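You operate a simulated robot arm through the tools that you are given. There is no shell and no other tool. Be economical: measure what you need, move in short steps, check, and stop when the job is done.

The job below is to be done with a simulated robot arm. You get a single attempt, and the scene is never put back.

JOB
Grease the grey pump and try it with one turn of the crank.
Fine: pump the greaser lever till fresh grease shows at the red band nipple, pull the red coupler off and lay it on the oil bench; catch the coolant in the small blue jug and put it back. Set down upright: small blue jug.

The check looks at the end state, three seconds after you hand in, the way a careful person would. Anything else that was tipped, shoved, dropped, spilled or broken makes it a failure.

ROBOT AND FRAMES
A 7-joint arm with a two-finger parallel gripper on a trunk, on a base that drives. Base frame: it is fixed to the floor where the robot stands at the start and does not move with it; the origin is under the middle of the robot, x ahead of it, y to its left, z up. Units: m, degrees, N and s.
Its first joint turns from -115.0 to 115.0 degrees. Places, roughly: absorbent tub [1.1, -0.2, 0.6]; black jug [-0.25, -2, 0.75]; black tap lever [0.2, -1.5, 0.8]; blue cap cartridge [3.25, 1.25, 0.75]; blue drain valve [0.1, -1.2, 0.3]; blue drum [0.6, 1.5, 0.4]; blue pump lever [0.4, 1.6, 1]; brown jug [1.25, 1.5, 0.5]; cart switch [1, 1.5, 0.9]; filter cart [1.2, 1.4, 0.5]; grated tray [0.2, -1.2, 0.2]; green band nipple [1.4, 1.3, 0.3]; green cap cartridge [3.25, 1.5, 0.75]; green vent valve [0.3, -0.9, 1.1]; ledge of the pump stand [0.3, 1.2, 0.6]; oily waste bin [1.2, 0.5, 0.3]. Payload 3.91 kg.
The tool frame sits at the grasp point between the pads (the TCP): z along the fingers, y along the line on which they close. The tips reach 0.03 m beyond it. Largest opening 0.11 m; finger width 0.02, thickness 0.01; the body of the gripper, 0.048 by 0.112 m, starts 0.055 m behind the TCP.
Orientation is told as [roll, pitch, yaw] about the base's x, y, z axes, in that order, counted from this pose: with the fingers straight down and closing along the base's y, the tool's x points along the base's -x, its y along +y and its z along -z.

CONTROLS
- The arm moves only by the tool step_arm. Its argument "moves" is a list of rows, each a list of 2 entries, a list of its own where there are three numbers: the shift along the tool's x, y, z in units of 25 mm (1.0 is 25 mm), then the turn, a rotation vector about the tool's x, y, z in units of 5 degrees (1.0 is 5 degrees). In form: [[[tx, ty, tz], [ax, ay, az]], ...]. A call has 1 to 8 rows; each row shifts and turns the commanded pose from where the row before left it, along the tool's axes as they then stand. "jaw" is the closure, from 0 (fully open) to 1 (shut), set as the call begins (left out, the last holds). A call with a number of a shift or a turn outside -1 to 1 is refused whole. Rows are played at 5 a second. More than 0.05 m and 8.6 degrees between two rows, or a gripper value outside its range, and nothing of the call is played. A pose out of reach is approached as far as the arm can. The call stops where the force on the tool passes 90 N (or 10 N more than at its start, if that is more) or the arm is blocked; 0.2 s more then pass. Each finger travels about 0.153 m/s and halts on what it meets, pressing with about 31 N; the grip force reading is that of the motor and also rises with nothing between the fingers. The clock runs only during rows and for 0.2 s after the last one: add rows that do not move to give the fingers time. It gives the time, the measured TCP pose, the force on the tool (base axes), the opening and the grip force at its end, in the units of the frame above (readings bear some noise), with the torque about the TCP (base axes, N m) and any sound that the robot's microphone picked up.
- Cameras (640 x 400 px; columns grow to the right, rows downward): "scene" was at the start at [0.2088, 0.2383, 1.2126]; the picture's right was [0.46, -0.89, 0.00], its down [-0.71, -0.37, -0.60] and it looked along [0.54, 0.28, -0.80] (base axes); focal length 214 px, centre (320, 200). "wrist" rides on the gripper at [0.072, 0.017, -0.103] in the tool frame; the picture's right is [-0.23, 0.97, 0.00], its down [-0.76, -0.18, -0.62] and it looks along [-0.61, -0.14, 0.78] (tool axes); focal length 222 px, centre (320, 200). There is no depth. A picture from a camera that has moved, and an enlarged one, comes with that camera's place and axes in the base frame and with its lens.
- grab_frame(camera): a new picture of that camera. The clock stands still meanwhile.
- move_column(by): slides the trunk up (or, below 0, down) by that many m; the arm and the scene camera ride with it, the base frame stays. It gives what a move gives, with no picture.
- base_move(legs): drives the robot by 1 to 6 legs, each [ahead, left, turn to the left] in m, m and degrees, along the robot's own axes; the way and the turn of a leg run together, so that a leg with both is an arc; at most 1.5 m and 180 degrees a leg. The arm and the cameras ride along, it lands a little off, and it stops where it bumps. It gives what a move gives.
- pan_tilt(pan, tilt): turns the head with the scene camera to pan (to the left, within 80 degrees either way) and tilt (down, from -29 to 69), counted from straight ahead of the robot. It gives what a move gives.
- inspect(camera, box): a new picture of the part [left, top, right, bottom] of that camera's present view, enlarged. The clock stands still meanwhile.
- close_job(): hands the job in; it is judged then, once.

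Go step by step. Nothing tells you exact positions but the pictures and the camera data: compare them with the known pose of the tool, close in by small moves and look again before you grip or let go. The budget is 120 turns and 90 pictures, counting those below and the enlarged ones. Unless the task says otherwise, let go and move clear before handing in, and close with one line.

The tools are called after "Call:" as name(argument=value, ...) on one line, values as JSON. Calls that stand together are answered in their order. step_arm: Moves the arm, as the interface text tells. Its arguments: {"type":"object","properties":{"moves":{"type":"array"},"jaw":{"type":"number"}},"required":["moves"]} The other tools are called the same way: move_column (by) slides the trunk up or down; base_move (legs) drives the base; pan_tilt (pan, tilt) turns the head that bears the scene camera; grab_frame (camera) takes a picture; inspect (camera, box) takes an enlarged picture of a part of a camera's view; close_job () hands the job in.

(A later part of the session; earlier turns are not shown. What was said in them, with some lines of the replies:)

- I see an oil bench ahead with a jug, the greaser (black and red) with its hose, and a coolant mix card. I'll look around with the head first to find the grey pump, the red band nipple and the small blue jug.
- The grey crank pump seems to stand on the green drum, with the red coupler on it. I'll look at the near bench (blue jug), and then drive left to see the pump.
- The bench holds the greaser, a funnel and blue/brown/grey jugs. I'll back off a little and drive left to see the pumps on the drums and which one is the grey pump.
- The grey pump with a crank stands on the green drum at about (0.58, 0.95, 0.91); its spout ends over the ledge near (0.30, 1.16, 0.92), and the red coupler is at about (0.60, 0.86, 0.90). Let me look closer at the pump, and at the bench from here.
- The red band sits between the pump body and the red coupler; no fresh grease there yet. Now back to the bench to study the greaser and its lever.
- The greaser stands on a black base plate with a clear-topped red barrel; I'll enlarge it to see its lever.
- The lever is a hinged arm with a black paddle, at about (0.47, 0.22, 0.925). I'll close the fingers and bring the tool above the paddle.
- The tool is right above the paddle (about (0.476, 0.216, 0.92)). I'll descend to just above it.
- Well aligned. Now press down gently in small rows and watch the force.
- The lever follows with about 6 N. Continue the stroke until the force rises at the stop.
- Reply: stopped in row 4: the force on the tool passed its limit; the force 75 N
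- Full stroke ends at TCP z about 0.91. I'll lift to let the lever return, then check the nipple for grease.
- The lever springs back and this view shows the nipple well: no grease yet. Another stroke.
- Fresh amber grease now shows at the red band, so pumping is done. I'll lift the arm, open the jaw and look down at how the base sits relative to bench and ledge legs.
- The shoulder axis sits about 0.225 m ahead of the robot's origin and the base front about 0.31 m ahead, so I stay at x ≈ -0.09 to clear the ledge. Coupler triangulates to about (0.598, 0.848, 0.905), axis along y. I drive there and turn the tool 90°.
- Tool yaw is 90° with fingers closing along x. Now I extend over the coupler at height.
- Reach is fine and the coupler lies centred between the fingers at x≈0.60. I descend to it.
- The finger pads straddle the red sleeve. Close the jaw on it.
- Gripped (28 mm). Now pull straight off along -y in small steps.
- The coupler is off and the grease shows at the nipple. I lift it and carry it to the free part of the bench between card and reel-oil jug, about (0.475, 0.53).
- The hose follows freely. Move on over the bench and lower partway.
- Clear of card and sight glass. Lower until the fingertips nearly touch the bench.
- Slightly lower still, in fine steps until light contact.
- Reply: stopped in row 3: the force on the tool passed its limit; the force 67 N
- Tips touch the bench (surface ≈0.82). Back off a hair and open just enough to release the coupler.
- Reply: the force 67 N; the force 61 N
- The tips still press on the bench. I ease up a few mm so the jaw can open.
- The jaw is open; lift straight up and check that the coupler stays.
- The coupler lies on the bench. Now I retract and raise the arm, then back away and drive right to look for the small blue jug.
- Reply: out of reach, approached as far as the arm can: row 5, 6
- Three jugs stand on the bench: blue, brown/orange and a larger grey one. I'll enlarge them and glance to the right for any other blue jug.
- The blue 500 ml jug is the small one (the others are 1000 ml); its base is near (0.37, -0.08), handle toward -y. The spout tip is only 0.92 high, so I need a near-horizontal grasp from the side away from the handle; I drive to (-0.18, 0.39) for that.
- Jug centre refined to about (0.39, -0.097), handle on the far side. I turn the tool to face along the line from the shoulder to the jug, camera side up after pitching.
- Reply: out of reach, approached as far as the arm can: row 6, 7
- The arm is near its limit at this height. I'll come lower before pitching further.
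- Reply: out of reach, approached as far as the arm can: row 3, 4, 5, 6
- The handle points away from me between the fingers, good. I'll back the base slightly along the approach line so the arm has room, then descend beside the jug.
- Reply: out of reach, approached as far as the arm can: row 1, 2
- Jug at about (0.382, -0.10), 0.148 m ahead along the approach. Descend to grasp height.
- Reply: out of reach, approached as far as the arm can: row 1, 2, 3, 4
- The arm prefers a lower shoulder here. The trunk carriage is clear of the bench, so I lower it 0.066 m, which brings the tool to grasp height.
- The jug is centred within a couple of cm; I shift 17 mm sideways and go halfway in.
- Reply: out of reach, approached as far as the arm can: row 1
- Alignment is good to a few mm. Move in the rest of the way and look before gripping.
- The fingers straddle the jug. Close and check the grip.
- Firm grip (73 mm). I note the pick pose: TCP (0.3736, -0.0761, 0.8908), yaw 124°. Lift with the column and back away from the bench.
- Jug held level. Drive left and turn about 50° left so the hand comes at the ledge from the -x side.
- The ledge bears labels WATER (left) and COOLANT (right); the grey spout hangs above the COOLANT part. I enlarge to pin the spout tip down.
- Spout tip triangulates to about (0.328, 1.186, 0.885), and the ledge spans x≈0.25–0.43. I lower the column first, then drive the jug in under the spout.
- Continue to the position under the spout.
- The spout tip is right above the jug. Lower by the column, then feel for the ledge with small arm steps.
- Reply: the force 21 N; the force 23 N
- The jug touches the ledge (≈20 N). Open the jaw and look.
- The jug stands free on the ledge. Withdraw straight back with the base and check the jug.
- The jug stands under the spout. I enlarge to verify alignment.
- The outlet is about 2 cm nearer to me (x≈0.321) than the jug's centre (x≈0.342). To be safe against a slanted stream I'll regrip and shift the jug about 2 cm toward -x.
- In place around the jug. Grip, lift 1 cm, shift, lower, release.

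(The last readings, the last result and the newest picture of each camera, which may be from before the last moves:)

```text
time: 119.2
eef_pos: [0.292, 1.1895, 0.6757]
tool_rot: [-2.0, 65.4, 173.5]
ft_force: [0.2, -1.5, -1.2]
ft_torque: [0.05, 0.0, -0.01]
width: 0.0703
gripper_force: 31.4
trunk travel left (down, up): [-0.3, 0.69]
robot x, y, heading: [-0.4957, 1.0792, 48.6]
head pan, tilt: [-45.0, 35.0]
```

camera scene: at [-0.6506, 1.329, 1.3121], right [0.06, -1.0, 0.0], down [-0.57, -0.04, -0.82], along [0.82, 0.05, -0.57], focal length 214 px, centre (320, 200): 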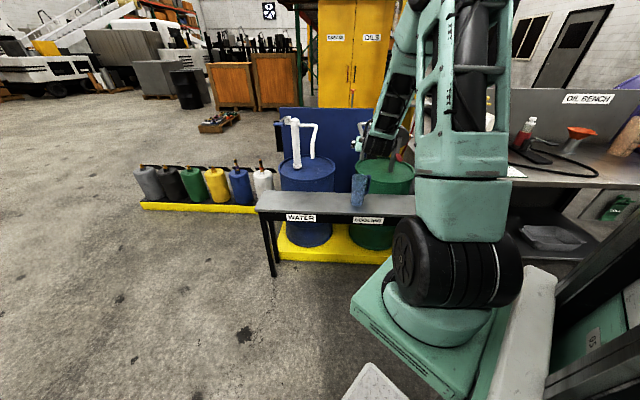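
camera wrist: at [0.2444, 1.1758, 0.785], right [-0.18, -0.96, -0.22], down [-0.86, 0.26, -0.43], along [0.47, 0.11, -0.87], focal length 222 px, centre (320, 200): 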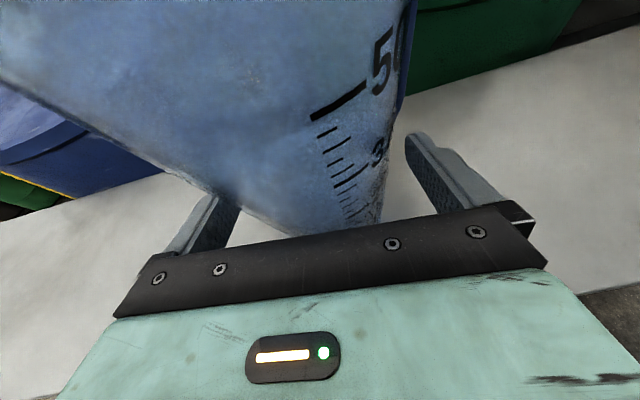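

The jug now sits beneath the outlet. Release, withdraw straight back, and check.

Call:
step_arm(moves=[[[0, 0, 0], [0, 0, 0]], [[0, 0, 0], [0, 0, 0]], [[0, 0, 0], [0, 0, 0]], [[0, 0, 0], [0, 0, 0]]], jaw=0)

Call:
base_move(legs=[[-0.14, 0.165, 0]])

Call:
move_column(by=0.14)

Call:
base_move(legs=[[0, 0, 26]])

Call:
base_move(legs=[[-0.56, -0.305, 0]])

Call:
pan_tilt(pan=-60, tilt=15)

Call:
grab_frame(camera="scene")

Call:
grab_frame(camera="wrist")

```text
time: 120.2
eef_pos: [0.2915, 1.1912, 0.6777]
tool_rot: [-2.0, 65.4, 173.3]
ft_force: [-0.3, -0.2, 1.1]
ft_torque: [-0.05, -0.01, 0.03]
width: 0.1101
gripper_force: 0.1
trunk travel left (down, up): [-0.3, 0.69]
robot x, y, heading: [-0.4913, 1.0806, 48.7]
head pan, tilt: [-45.0, 35.0]
```

```text
time: 121.8
eef_pos: [0.0688, 1.1963, 0.6762]
tool_rot: [-2.0, 65.4, 173.5]
ft_force: [-0.2, 0.4, -0.3]
ft_torque: [0.01, -0.02, 0.02]
width: 0.1102
gripper_force: 0.2
trunk travel left (down, up): [-0.3, 0.69]
robot x, y, heading: [-0.714, 1.0816, 48.7]
head pan, tilt: [-45.0, 35.0]
```

```text
time: 123.5
eef_pos: [0.0696, 1.1963, 0.8171]
tool_rot: [-2.0, 65.4, 173.5]
ft_force: [-0.6, 0.7, 1.1]
ft_torque: [0.01, -0.02, -0.01]
width: 0.11
gripper_force: 0.0
trunk travel left (down, up): [-0.44, 0.55]
robot x, y, heading: [-0.7143, 1.0821, 48.8]
head pan, tilt: [-45.0, 35.0]
```

```text
time: 125.2
eef_pos: [-0.0569, 1.5258, 0.8169]
tool_rot: [-2.0, 65.4, -160.6]
ft_force: [-0.7, -0.3, 0.8]
ft_torque: [0.04, -0.01, 0.01]
width: 0.1101
gripper_force: 0.0
trunk travel left (down, up): [-0.44, 0.55]
robot x, y, heading: [-0.7142, 1.0805, 74.4]
head pan, tilt: [-45.0, 35.0]
```

```text
time: 128.8
eef_pos: [0.084, 0.91, 0.8167]
tool_rot: [-1.9, 65.3, -160.5]
ft_force: [-0.2, -0.2, 0.4]
ft_torque: [0.01, -0.02, -0.02]
width: 0.11
gripper_force: 0.1
trunk travel left (down, up): [-0.44, 0.55]
robot x, y, heading: [-0.5707, 0.4622, 74.8]
head pan, tilt: [-45.0, 35.0]
```

```text
time: 129.6
eef_pos: [0.0849, 0.9093, 0.8155]
tool_rot: [-2.1, 65.4, -160.4]
ft_force: [-0.7, -1.3, 0.3]
ft_torque: [-0.02, 0.02, 0.0]
width: 0.1102
gripper_force: 0.0
trunk travel left (down, up): [-0.44, 0.55]
robot x, y, heading: [-0.5696, 0.4614, 74.6]
head pan, tilt: [-60.0, 15.0]
```

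```text
24 pictures are left
camera scene: at [-0.6397, 0.6771, 1.135], right [0.26, -0.97, 0.0], down [-0.25, -0.07, -0.97], along [0.93, 0.25, -0.26], focal length 214 px, centre (320, 200)
```

scene: 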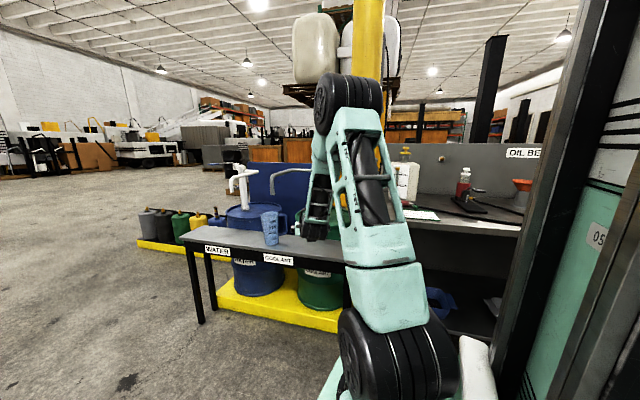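

```text
23 pictures are left
camera wrist: at [0.0293, 0.8683, 0.926], right [0.27, -0.94, -0.22], down [-0.89, -0.15, -0.43], along [0.37, 0.31, -0.87], focal length 222 px, centre (320, 200)
```

wrist: 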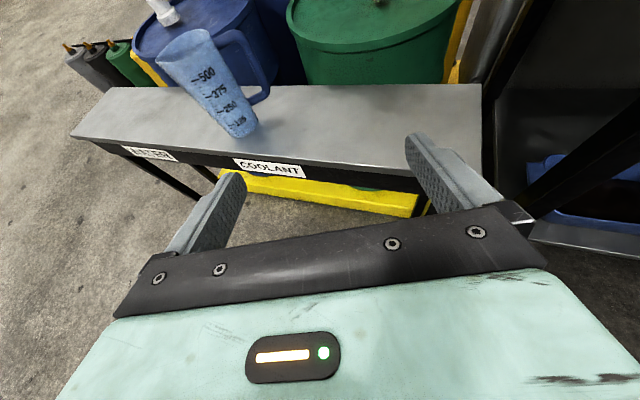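

The pipe runs along y≈1.18 and bends down at the tip, well clear of the crank circle. I'll reposition so the tool points straight along +x at the crank handle (≈x 0.48–0.55, y 0.953, z 0.81).

Call:
base_move(legs=[[0.285, 0.079, 0]])

Call:
base_move(legs=[[0, 0, -19.7]])

Call:
pan_tilt(pan=-50, tilt=20)

Call:
grab_frame(camera="scene")

Call:
grab_frame(camera="wrist")

```text
time: 131.6
eef_pos: [0.0806, 1.201, 0.8182]
tool_rot: [-2.0, 65.4, -160.3]
ft_force: [1.0, 0.9, 0.2]
ft_torque: [0.0, -0.02, 0.01]
width: 0.1101
gripper_force: 0.0
trunk travel left (down, up): [-0.44, 0.55]
robot x, y, heading: [-0.574, 0.7524, 74.9]
head pan, tilt: [-60.0, 15.0]
```

```text
time: 133.1
eef_pos: [0.1937, 0.953, 0.8176]
tool_rot: [-2.0, 65.4, 179.9]
ft_force: [0.5, 0.6, 0.6]
ft_torque: [-0.03, 0.03, -0.01]
width: 0.1101
gripper_force: 0.0
trunk travel left (down, up): [-0.44, 0.55]
robot x, y, heading: [-0.5752, 0.7505, 55.1]
head pan, tilt: [-60.0, 15.0]
```

```text
time: 133.8
eef_pos: [0.1941, 0.9528, 0.8176]
tool_rot: [-1.9, 65.5, 179.9]
ft_force: [-0.3, -0.1, 0.7]
ft_torque: [0.03, 0.0, -0.03]
width: 0.1098
gripper_force: 0.0
trunk travel left (down, up): [-0.44, 0.55]
robot x, y, heading: [-0.5755, 0.7509, 55.1]
head pan, tilt: [-50.0, 20.0]
```

```text
22 pictures are left
camera scene: at [-0.566, 0.9941, 1.127], right [0.09, -1.0, 0.0], down [-0.34, -0.03, -0.94], along [0.94, 0.08, -0.34], focal length 214 px, centre (320, 200)
```

scene: 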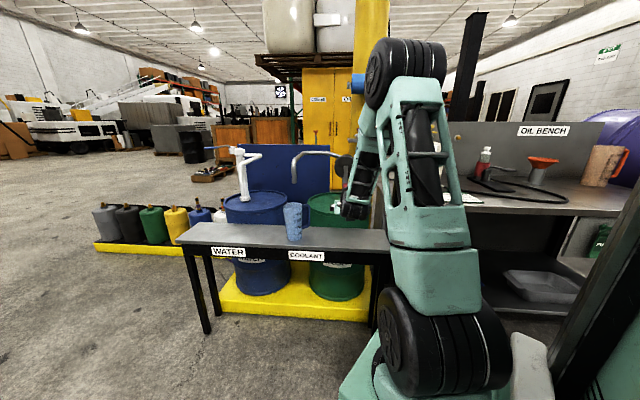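

```text
21 pictures are left
camera wrist: at [0.1285, 0.9314, 0.926], right [-0.07, -0.97, -0.22], down [-0.89, 0.16, -0.43], along [0.45, 0.17, -0.87], focal length 222 px, centre (320, 200)
```

wrist: 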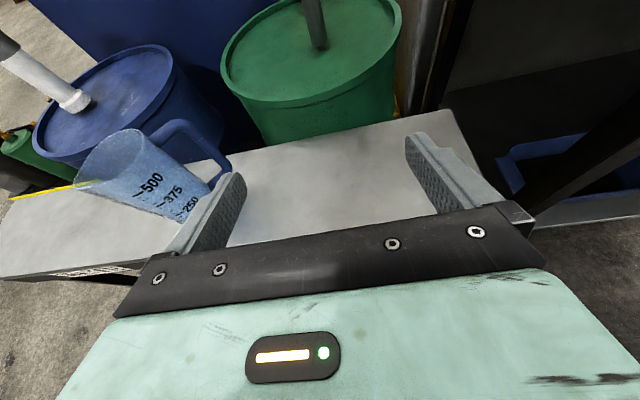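

I enlarge the pump region to check handle and spout from here.

Call:
inspect(camera="scene", box=[280, 135, 380, 255])

```text
3.33 times, centred on (330, 195) of scene
camera zoom: at [-0.566, 0.9941, 1.127], right [0.09, -1.0, 0.0], down [-0.34, -0.03, -0.94], along [0.94, 0.08, -0.34], focal length 715 px, centre (287, 217)
```

zoom: 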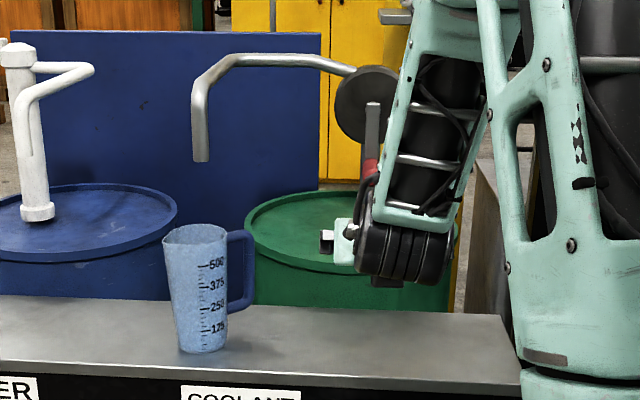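

Spout and jug line up well. Now advance to the pre-grasp in front of the handle.

Call:
base_move(legs=[[0.103, -0.148, 0]])

Call:
grab_frame(camera="wrist")

```text
time: 135.3
eef_pos: [0.3753, 0.9515, 0.8164]
tool_rot: [-2.1, 65.4, 179.8]
ft_force: [-0.4, 1.1, -0.2]
ft_torque: [-0.01, -0.05, 0.03]
width: 0.1099
gripper_force: 0.0
trunk travel left (down, up): [-0.44, 0.55]
robot x, y, heading: [-0.3907, 0.7513, 54.8]
head pan, tilt: [-50.0, 20.0]
```

```text
19 pictures are left
camera wrist: at [0.31, 0.9297, 0.926], right [-0.07, -0.97, -0.22], down [-0.89, 0.16, -0.43], along [0.45, 0.17, -0.87], focal length 222 px, centre (320, 200)
```

wrist: 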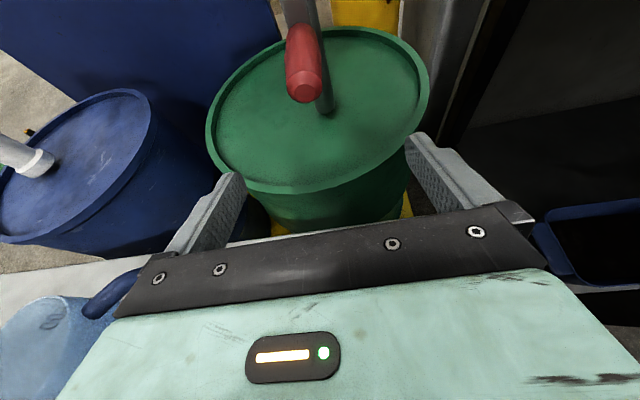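

The handle end is at about (0.465, 0.958, 0.815), right on the tool line. Advance over it in two parts.

Call:
step_arm(moves=[[[0.4, -0.25, 0.87], [0, 0, 0]], [[0.4, 0, 0.87], [0, 0, 0]], [[0.4, 0, 0.87], [0, 0, 0]]], jaw=0.3)

Call:
grab_frame(camera="wrist")

```text
time: 136.1
eef_pos: [0.4458, 0.959, 0.8182]
tool_rot: [-1.9, 65.4, 179.9]
ft_force: [-0.3, 0.1, -0.9]
ft_torque: [0.0, 0.04, -0.01]
width: 0.0769
gripper_force: 0.1
trunk travel left (down, up): [-0.44, 0.55]
robot x, y, heading: [-0.3923, 0.751, 55.0]
head pan, tilt: [-50.0, 20.0]
```

```text
18 pictures are left
camera wrist: at [0.3809, 0.9371, 0.9268], right [-0.07, -0.97, -0.22], down [-0.89, 0.16, -0.43], along [0.45, 0.17, -0.88], focal length 222 px, centre (320, 200)
```

wrist: 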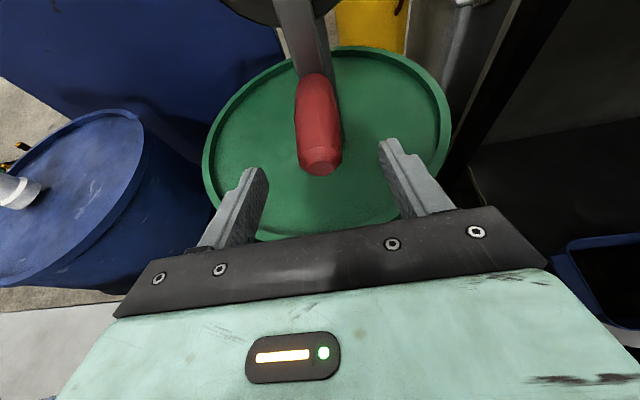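

Handle spans x≈0.463–0.547 at (y 0.957, z 0.8165). Advance 5 cm and close on it.

Call:
step_arm(moves=[[[0.5, 0.05, 0.9], [0, 0, 0]], [[0.5, 0, 0.85], [0, 0, 0]]])

Call:
step_arm(moves=[[[0, 0, 0], [0, 0, 0]], [[0, 0, 0], [0, 0, 0]], [[0, 0, 0], [0, 0, 0]]], jaw=1)

Call:
grab_frame(camera="wrist")

```text
time: 136.7
eef_pos: [0.4976, 0.9574, 0.8228]
tool_rot: [-1.9, 65.5, 179.8]
ft_force: [0.5, 0.5, 0.4]
ft_torque: [0.01, 0.0, 0.02]
width: 0.0771
gripper_force: 0.1
trunk travel left (down, up): [-0.44, 0.55]
robot x, y, heading: [-0.393, 0.7521, 55.1]
head pan, tilt: [-50.0, 20.0]
```

```text
time: 137.5
eef_pos: [0.4975, 0.9563, 0.8227]
tool_rot: [-2.0, 65.5, 179.8]
ft_force: [2.4, 0.6, 0.8]
ft_torque: [-0.02, 0.33, 0.09]
width: 0.0317
gripper_force: 45.9
trunk travel left (down, up): [-0.44, 0.55]
robot x, y, heading: [-0.3895, 0.7516, 54.9]
head pan, tilt: [-50.0, 20.0]
```

```text
17 pictures are left
camera wrist: at [0.4324, 0.9353, 0.9329], right [-0.07, -0.97, -0.22], down [-0.89, 0.16, -0.43], along [0.46, 0.17, -0.87], focal length 222 px, centre (320, 200)
```

wrist: 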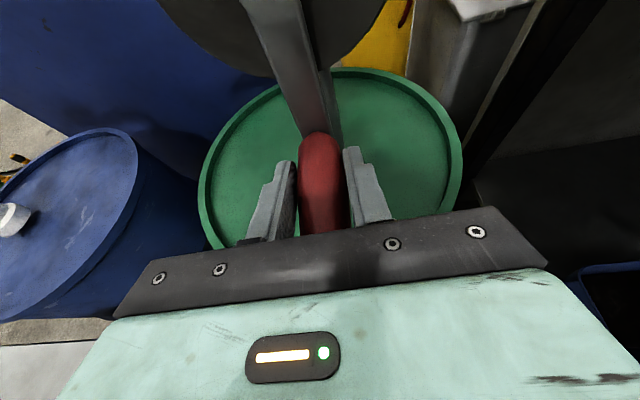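

Handle gripped (32 mm). Start turning: a first 30° of arc with an assumed radius of 0.09 m, watching the forces.

Call:
step_arm(moves=[[[0.05, -0.625, -0.02], [0, 0, 0]], [[0.147, -0.606, -0.068], [0, 0, 0]], [[0.242, -0.569, -0.112], [0, 0, 0]]])

```text
time: 138.3
eef_pos: [0.4979, 1.0023, 0.8358]
tool_rot: [-1.9, 65.6, 179.8]
ft_force: [25.1, -4.6, 0.6]
ft_torque: [0.01, -0.2, -0.02]
width: 0.0317
gripper_force: 45.1
trunk travel left (down, up): [-0.44, 0.55]
robot x, y, heading: [-0.3944, 0.7513, 55.0]
head pan, tilt: [-50.0, 20.0]
```

The handle follows with light tangential force, so the radius fits. Continue to 70°, relaxing slightly along x.

Call:
step_arm(moves=[[[0.37, -0.514, -0.06], [0, 0, 0]], [[0.404, -0.444, -0.186], [0, 0, 0]], [[0.468, -0.36, -0.216], [0, 0, 0]], [[0.518, -0.265, -0.239], [0, 0, 0]]])

```text
time: 139.3
eef_pos: [0.4971, 1.039, 0.8829]
tool_rot: [-1.9, 65.5, 179.6]
ft_force: [20.1, -17.6, 1.8]
ft_torque: [-0.16, 0.07, 0.05]
width: 0.0315
gripper_force: 44.7
trunk travel left (down, up): [-0.44, 0.55]
robot x, y, heading: [-0.3937, 0.7537, 54.9]
head pan, tilt: [-50.0, 20.0]
```

Slight inward force: radius nearer 0.088. Continue with that to 120°.

Call:
step_arm(moves=[[[0.52, -0.084, -0.16], [0, 0, 0]], [[0.557, -0.052, -0.257], [0, 0, 0]], [[0.557, 0.052, -0.257], [0, 0, 0]], [[0.539, 0.16, -0.249], [0, 0, 0]], [[0.506, 0.26, -0.234], [0, 0, 0]]])

Call:
grab_frame(camera="scene")

```text
time: 140.5
eef_pos: [0.4979, 1.0311, 0.9514]
tool_rot: [-1.8, 65.2, 180.0]
ft_force: [-22.8, -29.6, -20.3]
ft_torque: [-0.26, -0.13, -0.26]
width: 0.0314
gripper_force: 44.8
trunk travel left (down, up): [-0.44, 0.55]
robot x, y, heading: [-0.3922, 0.7525, 55.2]
head pan, tilt: [-50.0, 20.0]
```

```text
16 pictures are left
camera scene: at [-0.3846, 0.9925, 1.1269], right [0.09, -1.0, 0.0], down [-0.34, -0.03, -0.94], along [0.94, 0.08, -0.34], focal length 214 px, centre (320, 200)
```

scene: 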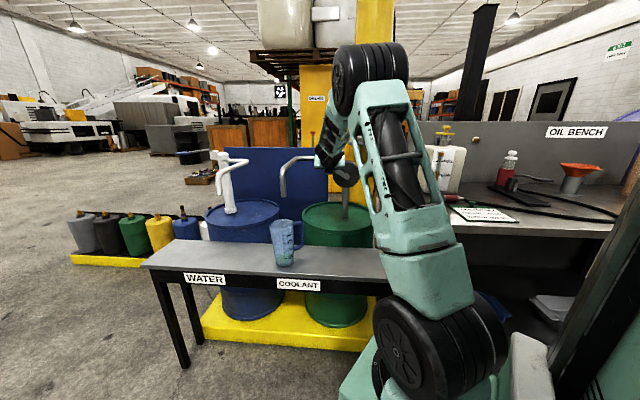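

The measured points fit a circle of R≈0.0856 about (y 0.957, z 0.908). Continue on that circle to 180°, and check the stream.

Call:
step_arm(moves=[[[0.283, 0.384, -0.215], [0, 0, 0]], [[0.386, 0.424, -0.178], [0, 0, 0]], [[0.309, 0.488, -0.143], [0, 0, 0]], [[0.229, 0.54, -0.106], [0, 0, 0]], [[0.142, 0.576, -0.066], [0, 0, 0]], [[0.047, 0.596, -0.022], [0, 0, 0]]])

Call:
inspect(camera="scene", box=[240, 130, 360, 280])

```text
time: 141.9
eef_pos: [0.4972, 0.9586, 0.9929]
tool_rot: [-2.1, 65.4, 180.0]
ft_force: [-25.8, 2.5, -9.9]
ft_torque: [0.03, 0.85, 0.06]
width: 0.0314
gripper_force: 44.8
trunk travel left (down, up): [-0.44, 0.55]
robot x, y, heading: [-0.394, 0.7502, 54.9]
head pan, tilt: [-50.0, 20.0]
```

```text
2.67 times, centred on (300, 205) of scene
camera zoom: at [-0.3854, 0.9937, 1.127], right [0.09, -1.0, 0.0], down [-0.34, -0.03, -0.94], along [0.94, 0.08, -0.34], focal length 572 px, centre (373, 187)
```

zoom: 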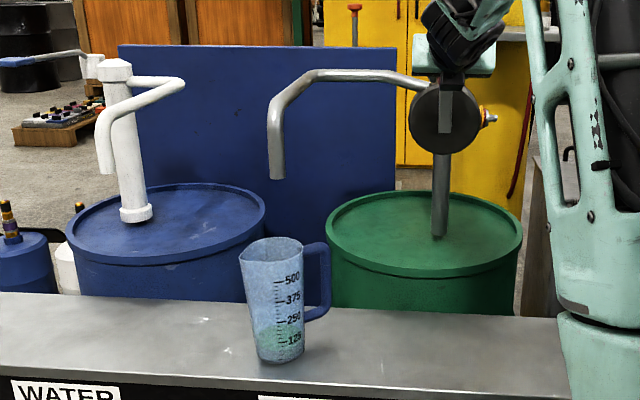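

Green coolant is collecting in the jug (about 180 ml at half a turn). Continue the second half turn.

Call:
step_arm(moves=[[[-0.07, 0.596, -0.03], [0, 0, 0]], [[-0.142, 0.576, 0.066], [0, 0, 0]], [[-0.229, 0.54, 0.106], [0, 0, 0]], [[-0.309, 0.488, 0.143], [0, 0, 0]], [[-0.386, 0.424, 0.178], [0, 0, 0]], [[-0.444, 0.34, 0.205], [0, 0, 0]]])

```text
time: 143.3
eef_pos: [0.4982, 0.8828, 0.9526]
tool_rot: [-2.0, 65.6, 179.5]
ft_force: [-16.9, -8.5, 6.8]
ft_torque: [-0.04, -0.34, -0.11]
width: 0.0316
gripper_force: 44.7
trunk travel left (down, up): [-0.44, 0.55]
robot x, y, heading: [-0.3902, 0.7534, 55.1]
head pan, tilt: [-50.0, 20.0]
```

On track at 240°. Continue to 320°.

Call:
step_arm(moves=[[[-0.491, 0.252, 0.227], [0, 0, 0]], [[-0.524, 0.156, 0.242], [0, 0, 0]], [[-0.542, 0.052, 0.25], [0, 0, 0]], [[-0.542, -0.052, 0.25], [0, 0, 0]], [[-0.524, -0.156, 0.242], [0, 0, 0]], [[-0.491, -0.252, 0.227], [0, 0, 0]], [[-0.444, -0.344, 0.205], [0, 0, 0]], [[-0.386, -0.424, 0.178], [0, 0, 0]]])

```text
time: 145.1
eef_pos: [0.4986, 0.9092, 0.8405]
tool_rot: [-2.0, 65.5, -180.0]
ft_force: [-7.5, 3.0, 4.0]
ft_torque: [-0.01, 1.34, 0.16]
width: 0.0319
gripper_force: 44.5
trunk travel left (down, up): [-0.44, 0.55]
robot x, y, heading: [-0.3919, 0.7499, 55.1]
head pan, tilt: [-50.0, 20.0]
```

About 325° reached. Finish the last 35° to the bottom.

Call:
step_arm(moves=[[[-0.273, -0.45, 0.126], [0, 0, 0]], [[-0.182, -0.5, 0.084], [0, 0, 0]], [[-0.118, -0.5, 0.055], [0, 0, 0]], [[-0.045, -0.5, 0.021], [0, 0, 0]], [[0, 0, 0], [0, 0, 0]]])

Call:
inspect(camera="scene", box=[240, 130, 360, 280])

```text
time: 146.3
eef_pos: [0.4989, 0.9511, 0.8251]
tool_rot: [-2.0, 65.6, 179.7]
ft_force: [4.9, -1.4, 15.0]
ft_torque: [-0.01, 0.19, -0.34]
width: 0.0315
gripper_force: 44.6
trunk travel left (down, up): [-0.44, 0.55]
robot x, y, heading: [-0.3898, 0.7522, 55.0]
head pan, tilt: [-50.0, 20.0]
```

```text
2.67 times, centred on (300, 205) of scene
camera zoom: at [-0.3848, 0.9931, 1.1271], right [0.09, -1.0, 0.0], down [-0.34, -0.03, -0.94], along [0.94, 0.08, -0.34], focal length 572 px, centre (373, 187)
```

zoom: 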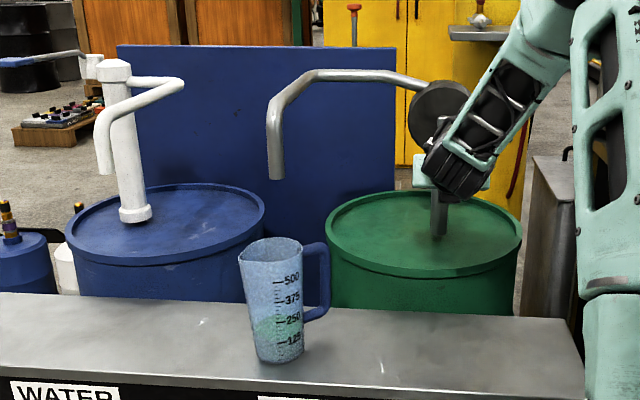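

One turn less a few degrees; coolant at about 250 ml. A last few mm brings the crank back to its start.

Call:
step_arm(moves=[[[0.02, -0.25, 0], [0, 0, 0]], [[0, 0, 0], [0, 0, 0]]])

Call:
step_arm(moves=[[[0, 0, 0], [0, 0, 0]], [[0, 0, 0], [0, 0, 0]], [[0, 0, 0], [0, 0, 0]]], jaw=0.3)

Call:
step_arm(moves=[[[-0.4, 0, -0.87], [0, 0, 0]], [[-0.4, 0, -0.87], [0, 0, 0]], [[-0.4, 0, -0.87], [0, 0, 0]], [[-0.4, 0, -0.87], [0, 0, 0]]])

Call:
grab_frame(camera="wrist")

```text
time: 146.9
eef_pos: [0.4984, 0.9581, 0.8247]
tool_rot: [-2.0, 65.5, 179.7]
ft_force: [8.2, -2.0, 6.8]
ft_torque: [-0.04, -1.18, -0.18]
width: 0.0315
gripper_force: 44.8
trunk travel left (down, up): [-0.44, 0.55]
robot x, y, heading: [-0.3883, 0.7493, 54.8]
head pan, tilt: [-50.0, 20.0]
```

```text
time: 147.7
eef_pos: [0.499, 0.9595, 0.8242]
tool_rot: [-2.0, 65.4, 179.8]
ft_force: [-0.4, -1.0, 0.2]
ft_torque: [0.0, 0.01, -0.01]
width: 0.0772
gripper_force: 0.1
trunk travel left (down, up): [-0.44, 0.55]
robot x, y, heading: [-0.3897, 0.7462, 55.0]
head pan, tilt: [-50.0, 20.0]
```

```text
time: 148.7
eef_pos: [0.4033, 0.9568, 0.8233]
tool_rot: [-1.9, 65.4, 179.7]
ft_force: [0.1, -0.2, -0.5]
ft_torque: [0.01, -0.02, 0.03]
width: 0.077
gripper_force: 0.0
trunk travel left (down, up): [-0.44, 0.55]
robot x, y, heading: [-0.3945, 0.7511, 55.0]
head pan, tilt: [-50.0, 20.0]
```

```text
13 pictures are left
camera wrist: at [0.3377, 0.9353, 0.9327], right [-0.07, -0.97, -0.22], down [-0.89, 0.16, -0.43], along [0.46, 0.17, -0.87], focal length 222 px, centre (320, 200)
```

wrist: 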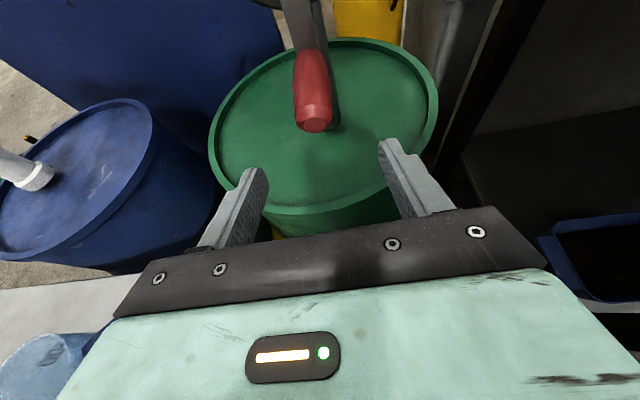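

The crank hangs at its start position, released. Now back off and line up to fetch the jug exactly as I left it.

Call:
base_move(legs=[[-0.143, 0.205, 0], [0, 0, -6.5], [0.203, 0.295, 0]])

Call:
move_column(by=-0.147)

Call:
step_arm(moves=[[[0, 0, 0], [0, 0, 0]], [[0, 0, 0], [0, 0, 0]]], jaw=0)

Call:
grab_frame(camera="wrist")

```text
time: 153.0
eef_pos: [0.0854, 1.2131, 0.8233]
tool_rot: [-1.9, 65.3, 173.4]
ft_force: [-0.3, -0.1, 0.1]
ft_torque: [0.03, 0.01, -0.01]
width: 0.0771
gripper_force: 0.0
trunk travel left (down, up): [-0.44, 0.55]
robot x, y, heading: [-0.7327, 1.1006, 48.5]
head pan, tilt: [-50.0, 20.0]
```

```text
time: 154.7
eef_pos: [0.0831, 1.2146, 0.6766]
tool_rot: [-2.0, 65.4, 173.2]
ft_force: [0.0, 0.5, 0.0]
ft_torque: [-0.01, -0.01, 0.01]
width: 0.0771
gripper_force: 0.1
trunk travel left (down, up): [-0.293, 0.697]
robot x, y, heading: [-0.7272, 1.0985, 48.8]
head pan, tilt: [-50.0, 20.0]
```

```text
time: 155.3
eef_pos: [0.0856, 1.2124, 0.6776]
tool_rot: [-1.9, 65.4, 173.4]
ft_force: [0.7, 0.2, 0.3]
ft_torque: [-0.05, -0.01, 0.01]
width: 0.11
gripper_force: 0.1
trunk travel left (down, up): [-0.293, 0.697]
robot x, y, heading: [-0.7249, 1.0998, 48.5]
head pan, tilt: [-50.0, 20.0]
```

```text
12 pictures are left
camera wrist: at [0.0178, 1.199, 0.7855], right [-0.18, -0.96, -0.22], down [-0.86, 0.26, -0.43], along [0.47, 0.12, -0.87], focal length 222 px, centre (320, 200)
```

wrist: 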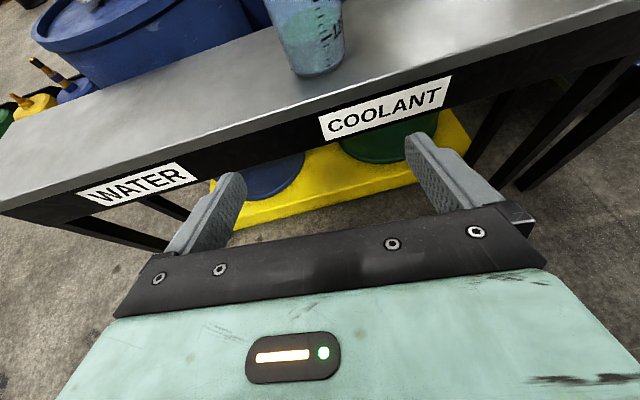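

All as before. Drive in along the approach line to straddle the jug.

Call:
base_move(legs=[[0.117, -0.168, 0]])

Call:
grab_frame(camera="wrist")

```text
time: 156.9
eef_pos: [0.2862, 1.1862, 0.675]
tool_rot: [-2.1, 65.4, 173.1]
ft_force: [-0.6, -0.4, -0.5]
ft_torque: [-0.03, 0.01, -0.03]
width: 0.1102
gripper_force: 0.0
trunk travel left (down, up): [-0.293, 0.697]
robot x, y, heading: [-0.5302, 1.0757, 48.2]
head pan, tilt: [-50.0, 20.0]
```

```text
11 pictures are left
camera wrist: at [0.2194, 1.1732, 0.7855], right [-0.18, -0.96, -0.22], down [-0.86, 0.26, -0.43], along [0.47, 0.11, -0.87], focal length 222 px, centre (320, 200)
```

wrist: 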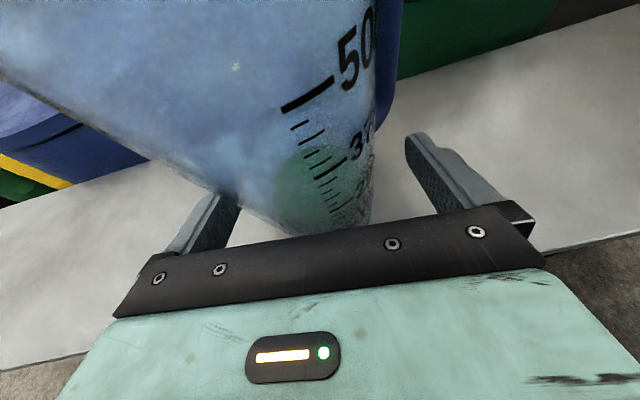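

Nearly identical view to before; small 3–5 mm correction, then close and lift.

Call:
step_arm(moves=[[[0.08, -0.14, 0.18], [0, 0, 0]], [[0, 0, 0], [0, 0, 0]]])

Call:
step_arm(moves=[[[0, 0, 0], [0, 0, 0]], [[0, 0, 0], [0, 0, 0]], [[0, 0, 0], [0, 0, 0]], [[0, 0, 0], [0, 0, 0]]], jaw=1)

Call:
move_column(by=0.03)

Call:
grab_frame(camera="wrist")

```text
time: 157.5
eef_pos: [0.2917, 1.1887, 0.6771]
tool_rot: [-1.9, 65.5, 173.2]
ft_force: [0.1, -0.1, 0.1]
ft_torque: [0.02, -0.01, 0.0]
width: 0.1101
gripper_force: 0.0
trunk travel left (down, up): [-0.293, 0.697]
robot x, y, heading: [-0.5294, 1.0766, 48.3]
head pan, tilt: [-50.0, 20.0]
```

```text
time: 158.5
eef_pos: [0.2916, 1.1902, 0.6762]
tool_rot: [-2.0, 65.4, 173.2]
ft_force: [1.0, 0.0, 0.0]
ft_torque: [0.0, -0.04, -0.04]
width: 0.0703
gripper_force: 30.5
trunk travel left (down, up): [-0.293, 0.697]
robot x, y, heading: [-0.5282, 1.0743, 48.5]
head pan, tilt: [-50.0, 20.0]
```

```text
time: 159.2
eef_pos: [0.2919, 1.1888, 0.7072]
tool_rot: [-2.0, 65.3, 173.1]
ft_force: [-0.5, 0.4, -1.9]
ft_torque: [0.04, 0.03, -0.01]
width: 0.0702
gripper_force: 31.3
trunk travel left (down, up): [-0.323, 0.667]
robot x, y, heading: [-0.5261, 1.072, 48.5]
head pan, tilt: [-50.0, 20.0]
```

```text
10 pictures are left
camera wrist: at [0.2245, 1.1758, 0.8165], right [-0.18, -0.96, -0.22], down [-0.86, 0.26, -0.43], along [0.47, 0.11, -0.87], focal length 222 px, centre (320, 200)
```

wrist: 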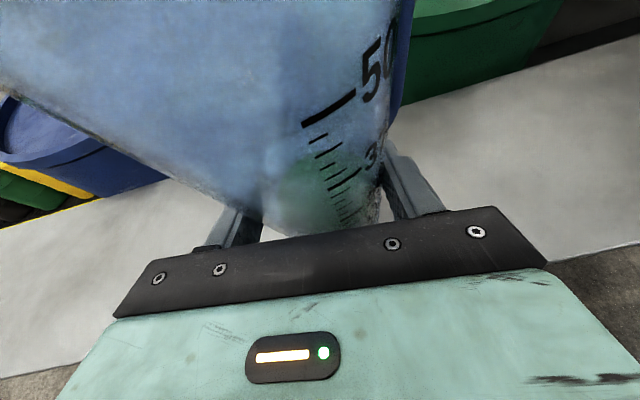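

Jug held, level, with coolant. Back out, raise, turn and return to the bench in reverse of the outward trip.

Call:
base_move(legs=[[-0.13, 0.178, 0]])

Call:
move_column(by=0.265)

Call:
base_move(legs=[[0, 0, -25], [0, 0, -24.1]])

Call:
base_move(legs=[[0.1, -0.3, 0], [0.09, -0.32, 0]])

```text
time: 160.9
eef_pos: [0.068, 1.2057, 0.7065]
tool_rot: [-2.0, 65.5, 173.1]
ft_force: [0.4, 0.6, -2.1]
ft_torque: [0.03, 0.02, -0.02]
width: 0.0701
gripper_force: 30.3
trunk travel left (down, up): [-0.323, 0.667]
robot x, y, heading: [-0.7479, 1.0919, 48.2]
head pan, tilt: [-50.0, 20.0]
```

```text
time: 163.7
eef_pos: [0.0684, 1.2046, 0.9716]
tool_rot: [-2.1, 65.4, 173.0]
ft_force: [-0.3, -0.6, -1.7]
ft_torque: [0.02, 0.04, -0.04]
width: 0.0704
gripper_force: 30.6
trunk travel left (down, up): [-0.588, 0.402]
robot x, y, heading: [-0.7509, 1.0936, 48.6]
head pan, tilt: [-50.0, 20.0]
```

```text
time: 166.6
eef_pos: [-0.129, 0.5454, 0.9728]
tool_rot: [-2.0, 65.3, 123.9]
ft_force: [-0.3, -0.5, -2.3]
ft_torque: [0.01, -0.01, 0.0]
width: 0.0701
gripper_force: 30.8
trunk travel left (down, up): [-0.588, 0.402]
robot x, y, heading: [-0.7517, 1.0928, -0.9]
head pan, tilt: [-50.0, 20.0]
```

```text
time: 170.5
eef_pos: [0.0543, -0.0681, 0.9718]
tool_rot: [-2.1, 65.4, 124.1]
ft_force: [0.2, 0.2, -1.9]
ft_torque: [0.06, 0.01, 0.0]
width: 0.0704
gripper_force: 31.1
trunk travel left (down, up): [-0.588, 0.402]
robot x, y, heading: [-0.567, 0.473, -0.6]
head pan, tilt: [-50.0, 20.0]
```

Yaw matches the pick pose (124°). Advance over the bench, most of the way, and look.

Call:
base_move(legs=[[0.28, -0.005, 0]])

Call:
pan_tilt(pan=-35, tilt=35)

Call:
grab_frame(camera="scene")

```text
time: 172.4
eef_pos: [0.328, -0.0765, 0.9722]
tool_rot: [-2.0, 65.3, 124.2]
ft_force: [-0.3, 0.5, -1.7]
ft_torque: [0.03, -0.03, -0.02]
width: 0.0704
gripper_force: 30.9
trunk travel left (down, up): [-0.588, 0.402]
robot x, y, heading: [-0.2963, 0.4662, -0.7]
head pan, tilt: [-50.0, 20.0]
```

```text
time: 173.2
eef_pos: [0.3283, -0.0768, 0.9727]
tool_rot: [-2.0, 65.5, 124.1]
ft_force: [-0.6, -0.6, -2.2]
ft_torque: [0.05, 0.02, 0.02]
width: 0.0703
gripper_force: 30.8
trunk travel left (down, up): [-0.588, 0.402]
robot x, y, heading: [-0.2965, 0.4656, -0.4]
head pan, tilt: [-35.0, 35.0]
```

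```text
9 pictures are left
camera scene: at [-0.0786, 0.6176, 1.2512], right [-0.58, -0.81, 0.0], down [-0.47, 0.33, -0.82], along [0.67, -0.48, -0.57], focal length 214 px, centre (320, 200)
```

scene: 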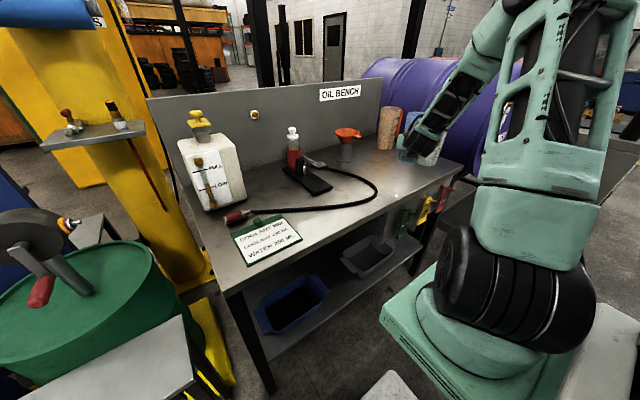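

Everything on the bench is in order. Last 4.5 cm forward, then lower to just above the surface.

Call:
base_move(legs=[[0.0455, 0, 0]])

Call:
move_column(by=-0.08)

Call:
step_arm(moves=[[[-0.07, 0, 0.033], [0, 0, 0]], [[-0.07, 0, 0.033], [0, 0, 0]], [[0, 0, 0], [0, 0, 0]]])

```text
time: 174.1
eef_pos: [0.3729, -0.0759, 0.973]
tool_rot: [-2.0, 65.4, 124.2]
ft_force: [0.0, -0.2, -2.1]
ft_torque: [0.07, 0.04, 0.0]
width: 0.0703
gripper_force: 31.2
trunk travel left (down, up): [-0.588, 0.402]
robot x, y, heading: [-0.2494, 0.4696, -0.9]
head pan, tilt: [-35.0, 35.0]
```

```text
time: 175.2
eef_pos: [0.374, -0.0756, 0.8926]
tool_rot: [-2.0, 65.4, 124.1]
ft_force: [0.1, 0.1, -2.5]
ft_torque: [0.06, -0.01, 0.01]
width: 0.0704
gripper_force: 30.7
trunk travel left (down, up): [-0.508, 0.482]
robot x, y, heading: [-0.2556, 0.4635, -0.5]
head pan, tilt: [-35.0, 35.0]
```

```text
time: 176.0
eef_pos: [0.3731, -0.0758, 0.886]
tool_rot: [-1.9, 65.4, 124.3]
ft_force: [0.0, -0.3, -1.9]
ft_torque: [0.06, 0.03, 0.03]
width: 0.0704
gripper_force: 30.9
trunk travel left (down, up): [-0.508, 0.482]
robot x, y, heading: [-0.2485, 0.4668, -0.6]
head pan, tilt: [-35.0, 35.0]
```

Exactly over the pick spot (0.373, -0.076), no contact yet. Feel down in 1 mm steps.

Call:
step_arm(moves=[[[-0.04, 0, 0.018], [0, 0, 0]], [[-0.04, 0, 0.018], [0, 0, 0]], [[0, 0, 0], [0, 0, 0]]])

```text
time: 176.8
eef_pos: [0.3721, -0.0754, 0.8858]
tool_rot: [-2.0, 65.4, 124.3]
ft_force: [0.0, 0.0, -1.9]
ft_torque: [0.01, -0.04, -0.02]
width: 0.0701
gripper_force: 31.4
trunk travel left (down, up): [-0.508, 0.482]
robot x, y, heading: [-0.2508, 0.4672, -0.7]
head pan, tilt: [-35.0, 35.0]
```

Call:
step_arm(moves=[[[-0.05, 0, 0.023], [0, 0, 0]], [[-0.05, 0, 0.023], [0, 0, 0]], [[0, 0, 0], [0, 0, 0]]])

Call:
inspect(camera="scene", box=[370, 90, 460, 210])

```text
time: 177.6
eef_pos: [0.3739, -0.0764, 0.8841]
tool_rot: [-2.0, 65.4, 124.1]
ft_force: [-0.4, -0.1, -1.3]
ft_torque: [0.03, 0.02, -0.02]
width: 0.0704
gripper_force: 31.0
trunk travel left (down, up): [-0.508, 0.482]
robot x, y, heading: [-0.2531, 0.4637, -0.5]
head pan, tilt: [-35.0, 35.0]
```

```text
3.33 times, centred on (415, 150) of scene
camera zoom: at [-0.0336, 0.6175, 1.1711], right [-0.58, -0.81, 0.0], down [-0.47, 0.33, -0.82], along [0.67, -0.48, -0.57], focal length 715 px, centre (3, 367)
```

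zoom: 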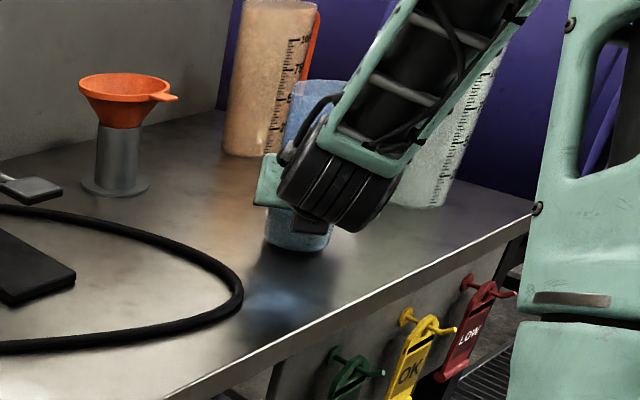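

The base is within millimetres of the bench. Continue feeling down.

Call:
step_arm(moves=[[[-0.05, 0, 0.023], [0, 0, 0]], [[-0.05, 0, 0.023], [0, 0, 0]], [[0, 0, 0], [0, 0, 0]]])

Call:
step_arm(moves=[[[-0.05, 0, 0.023], [0, 0, 0]], [[-0.03, 0, 0.014], [0, 0, 0]], [[0, 0, 0], [0, 0, 0]]])

```text
time: 178.4
eef_pos: [0.3738, -0.0774, 0.8821]
tool_rot: [-2.0, 65.4, 124.2]
ft_force: [0.0, -0.3, -2.8]
ft_torque: [0.04, 0.0, -0.03]
width: 0.0704
gripper_force: 30.8
trunk travel left (down, up): [-0.508, 0.482]
robot x, y, heading: [-0.2525, 0.464, -0.8]
head pan, tilt: [-35.0, 35.0]
```

```text
time: 179.2
eef_pos: [0.374, -0.0749, 0.8799]
tool_rot: [-2.0, 65.5, 124.2]
ft_force: [0.3, -0.2, -2.4]
ft_torque: [0.02, -0.01, 0.0]
width: 0.0701
gripper_force: 30.9
trunk travel left (down, up): [-0.508, 0.482]
robot x, y, heading: [-0.2483, 0.4677, -0.6]
head pan, tilt: [-35.0, 35.0]
```

The grip sits about 11 mm lower on the tapered jug than at first, so contact is due near 0.879. A bit more.

Call:
step_arm(moves=[[[-0.04, 0, 0.018], [0, 0, 0]], [[-0.04, 0, 0.018], [0, 0, 0]], [[0, 0, 0], [0, 0, 0]]])

```text
time: 180.0
eef_pos: [0.3726, -0.0758, 0.8768]
tool_rot: [-2.1, 65.5, 124.2]
ft_force: [1.0, 0.2, 7.3]
ft_torque: [-0.12, 0.13, -0.01]
width: 0.0705
gripper_force: 31.0
trunk travel left (down, up): [-0.508, 0.482]
robot x, y, heading: [-0.2516, 0.4668, -0.6]
head pan, tilt: [-35.0, 35.0]
```

Contact (upward 7 N). Release.

Call:
step_arm(moves=[[[0, 0, 0], [0, 0, 0]], [[0, 0, 0], [0, 0, 0]], [[0, 0, 0], [0, 0, 0]], [[0, 0, 0], [0, 0, 0]]], jaw=0)

Call:
grab_frame(camera="wrist")

```text
time: 181.0
eef_pos: [0.3734, -0.0758, 0.8757]
tool_rot: [-2.0, 65.4, 124.1]
ft_force: [-0.4, -0.7, 0.8]
ft_torque: [0.0, -0.04, -0.01]
width: 0.1099
gripper_force: 0.1
trunk travel left (down, up): [-0.508, 0.482]
robot x, y, heading: [-0.2466, 0.4719, -0.7]
head pan, tilt: [-35.0, 35.0]
```

```text
7 pictures are left
camera wrist: at [0.3183, -0.0361, 0.9853], right [-0.84, -0.5, -0.22], down [-0.37, 0.82, -0.43], along [0.4, -0.28, -0.87], focal length 222 px, centre (320, 200)
```

wrist: 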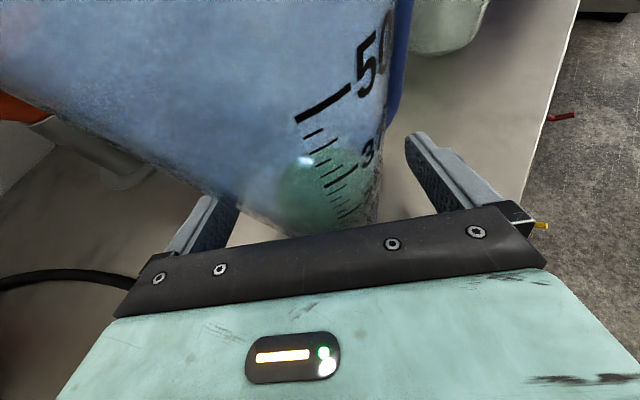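

The jug stands upright. Withdraw along the approach line, raise, and check everything.

Call:
base_move(legs=[[-0.1, 0.147, 0]])

Call:
move_column(by=0.15)

Call:
base_move(legs=[[-0.3, 0, 0]])

Call:
grab_frame(camera="scene")

```text
time: 182.5
eef_pos: [0.2744, 0.0715, 0.8752]
tool_rot: [-1.9, 65.5, 124.3]
ft_force: [0.7, -0.4, 0.8]
ft_torque: [-0.02, 0.02, 0.02]
width: 0.11
gripper_force: 0.1
trunk travel left (down, up): [-0.508, 0.482]
robot x, y, heading: [-0.3479, 0.6115, -0.6]
head pan, tilt: [-35.0, 35.0]
```

```text
time: 184.3
eef_pos: [0.2738, 0.0728, 1.0254]
tool_rot: [-2.0, 65.4, 124.2]
ft_force: [0.2, 0.1, 0.4]
ft_torque: [0.0, 0.03, 0.03]
width: 0.1098
gripper_force: 0.0
trunk travel left (down, up): [-0.658, 0.332]
robot x, y, heading: [-0.3553, 0.6158, -0.3]
head pan, tilt: [-35.0, 35.0]
```

```text
time: 186.3
eef_pos: [-0.0286, 0.0745, 1.0269]
tool_rot: [-2.1, 65.4, 124.4]
ft_force: [-0.6, 0.1, 0.0]
ft_torque: [-0.02, -0.01, 0.02]
width: 0.11
gripper_force: 0.0
trunk travel left (down, up): [-0.658, 0.332]
robot x, y, heading: [-0.6549, 0.6156, -0.2]
head pan, tilt: [-35.0, 35.0]
```

```text
6 pictures are left
camera scene: at [-0.4373, 0.7666, 1.3211], right [-0.58, -0.82, 0.0], down [-0.47, 0.33, -0.82], along [0.67, -0.47, -0.57], focal length 214 px, centre (320, 200)
```

scene: 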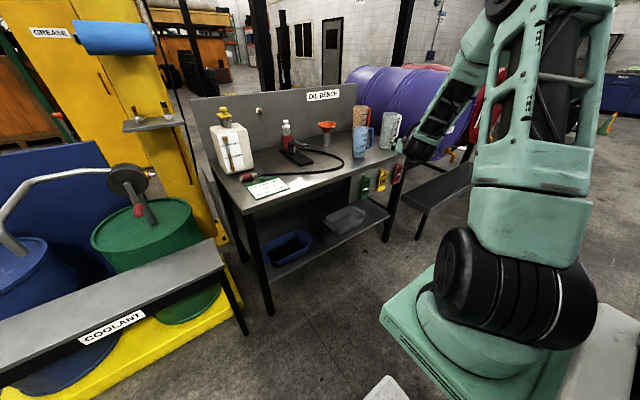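

All is in place from here; one enlarged look at the bench and one at the pump and ledge before handing in.

Call:
inspect(camera="scene", box=[220, 90, 420, 210])

Call:
inspect(camera="scene", box=[0, 140, 230, 340])

```text
3.20 times, centred on (320, 150) of scene
camera zoom: at [-0.4373, 0.7666, 1.3211], right [-0.58, -0.82, 0.0], down [-0.47, 0.33, -0.82], along [0.67, -0.47, -0.57], focal length 686 px, centre (320, 360)
```

zoom: 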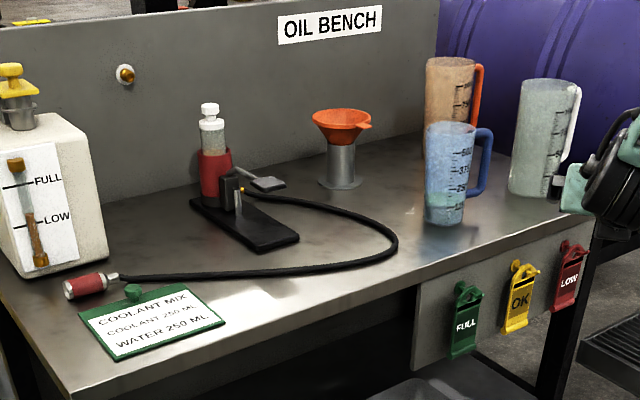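

```text
2.00 times, centred on (115, 240) of scene
camera zoom: at [-0.4373, 0.7666, 1.3211], right [-0.58, -0.82, 0.0], down [-0.47, 0.33, -0.82], along [0.67, -0.47, -0.57], focal length 429 px, centre (730, 120)
```

zoom: 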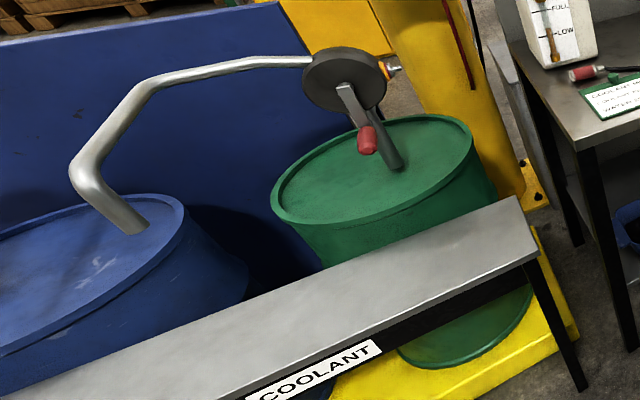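

The jug is back upright on the bench with the coolant in it, the coupler lies on the bench, grease shows at the nipple, and there are no spills. I'm handing in.

Call:
close_job()

```text
The job is handed in.
```

The grey pump is greased and tried with one turn of the crank. Fresh grease shows at the red band nipple, and the red coupler lies on the oil bench. The coolant was caught in the small blue jug, now back upright on the bench.
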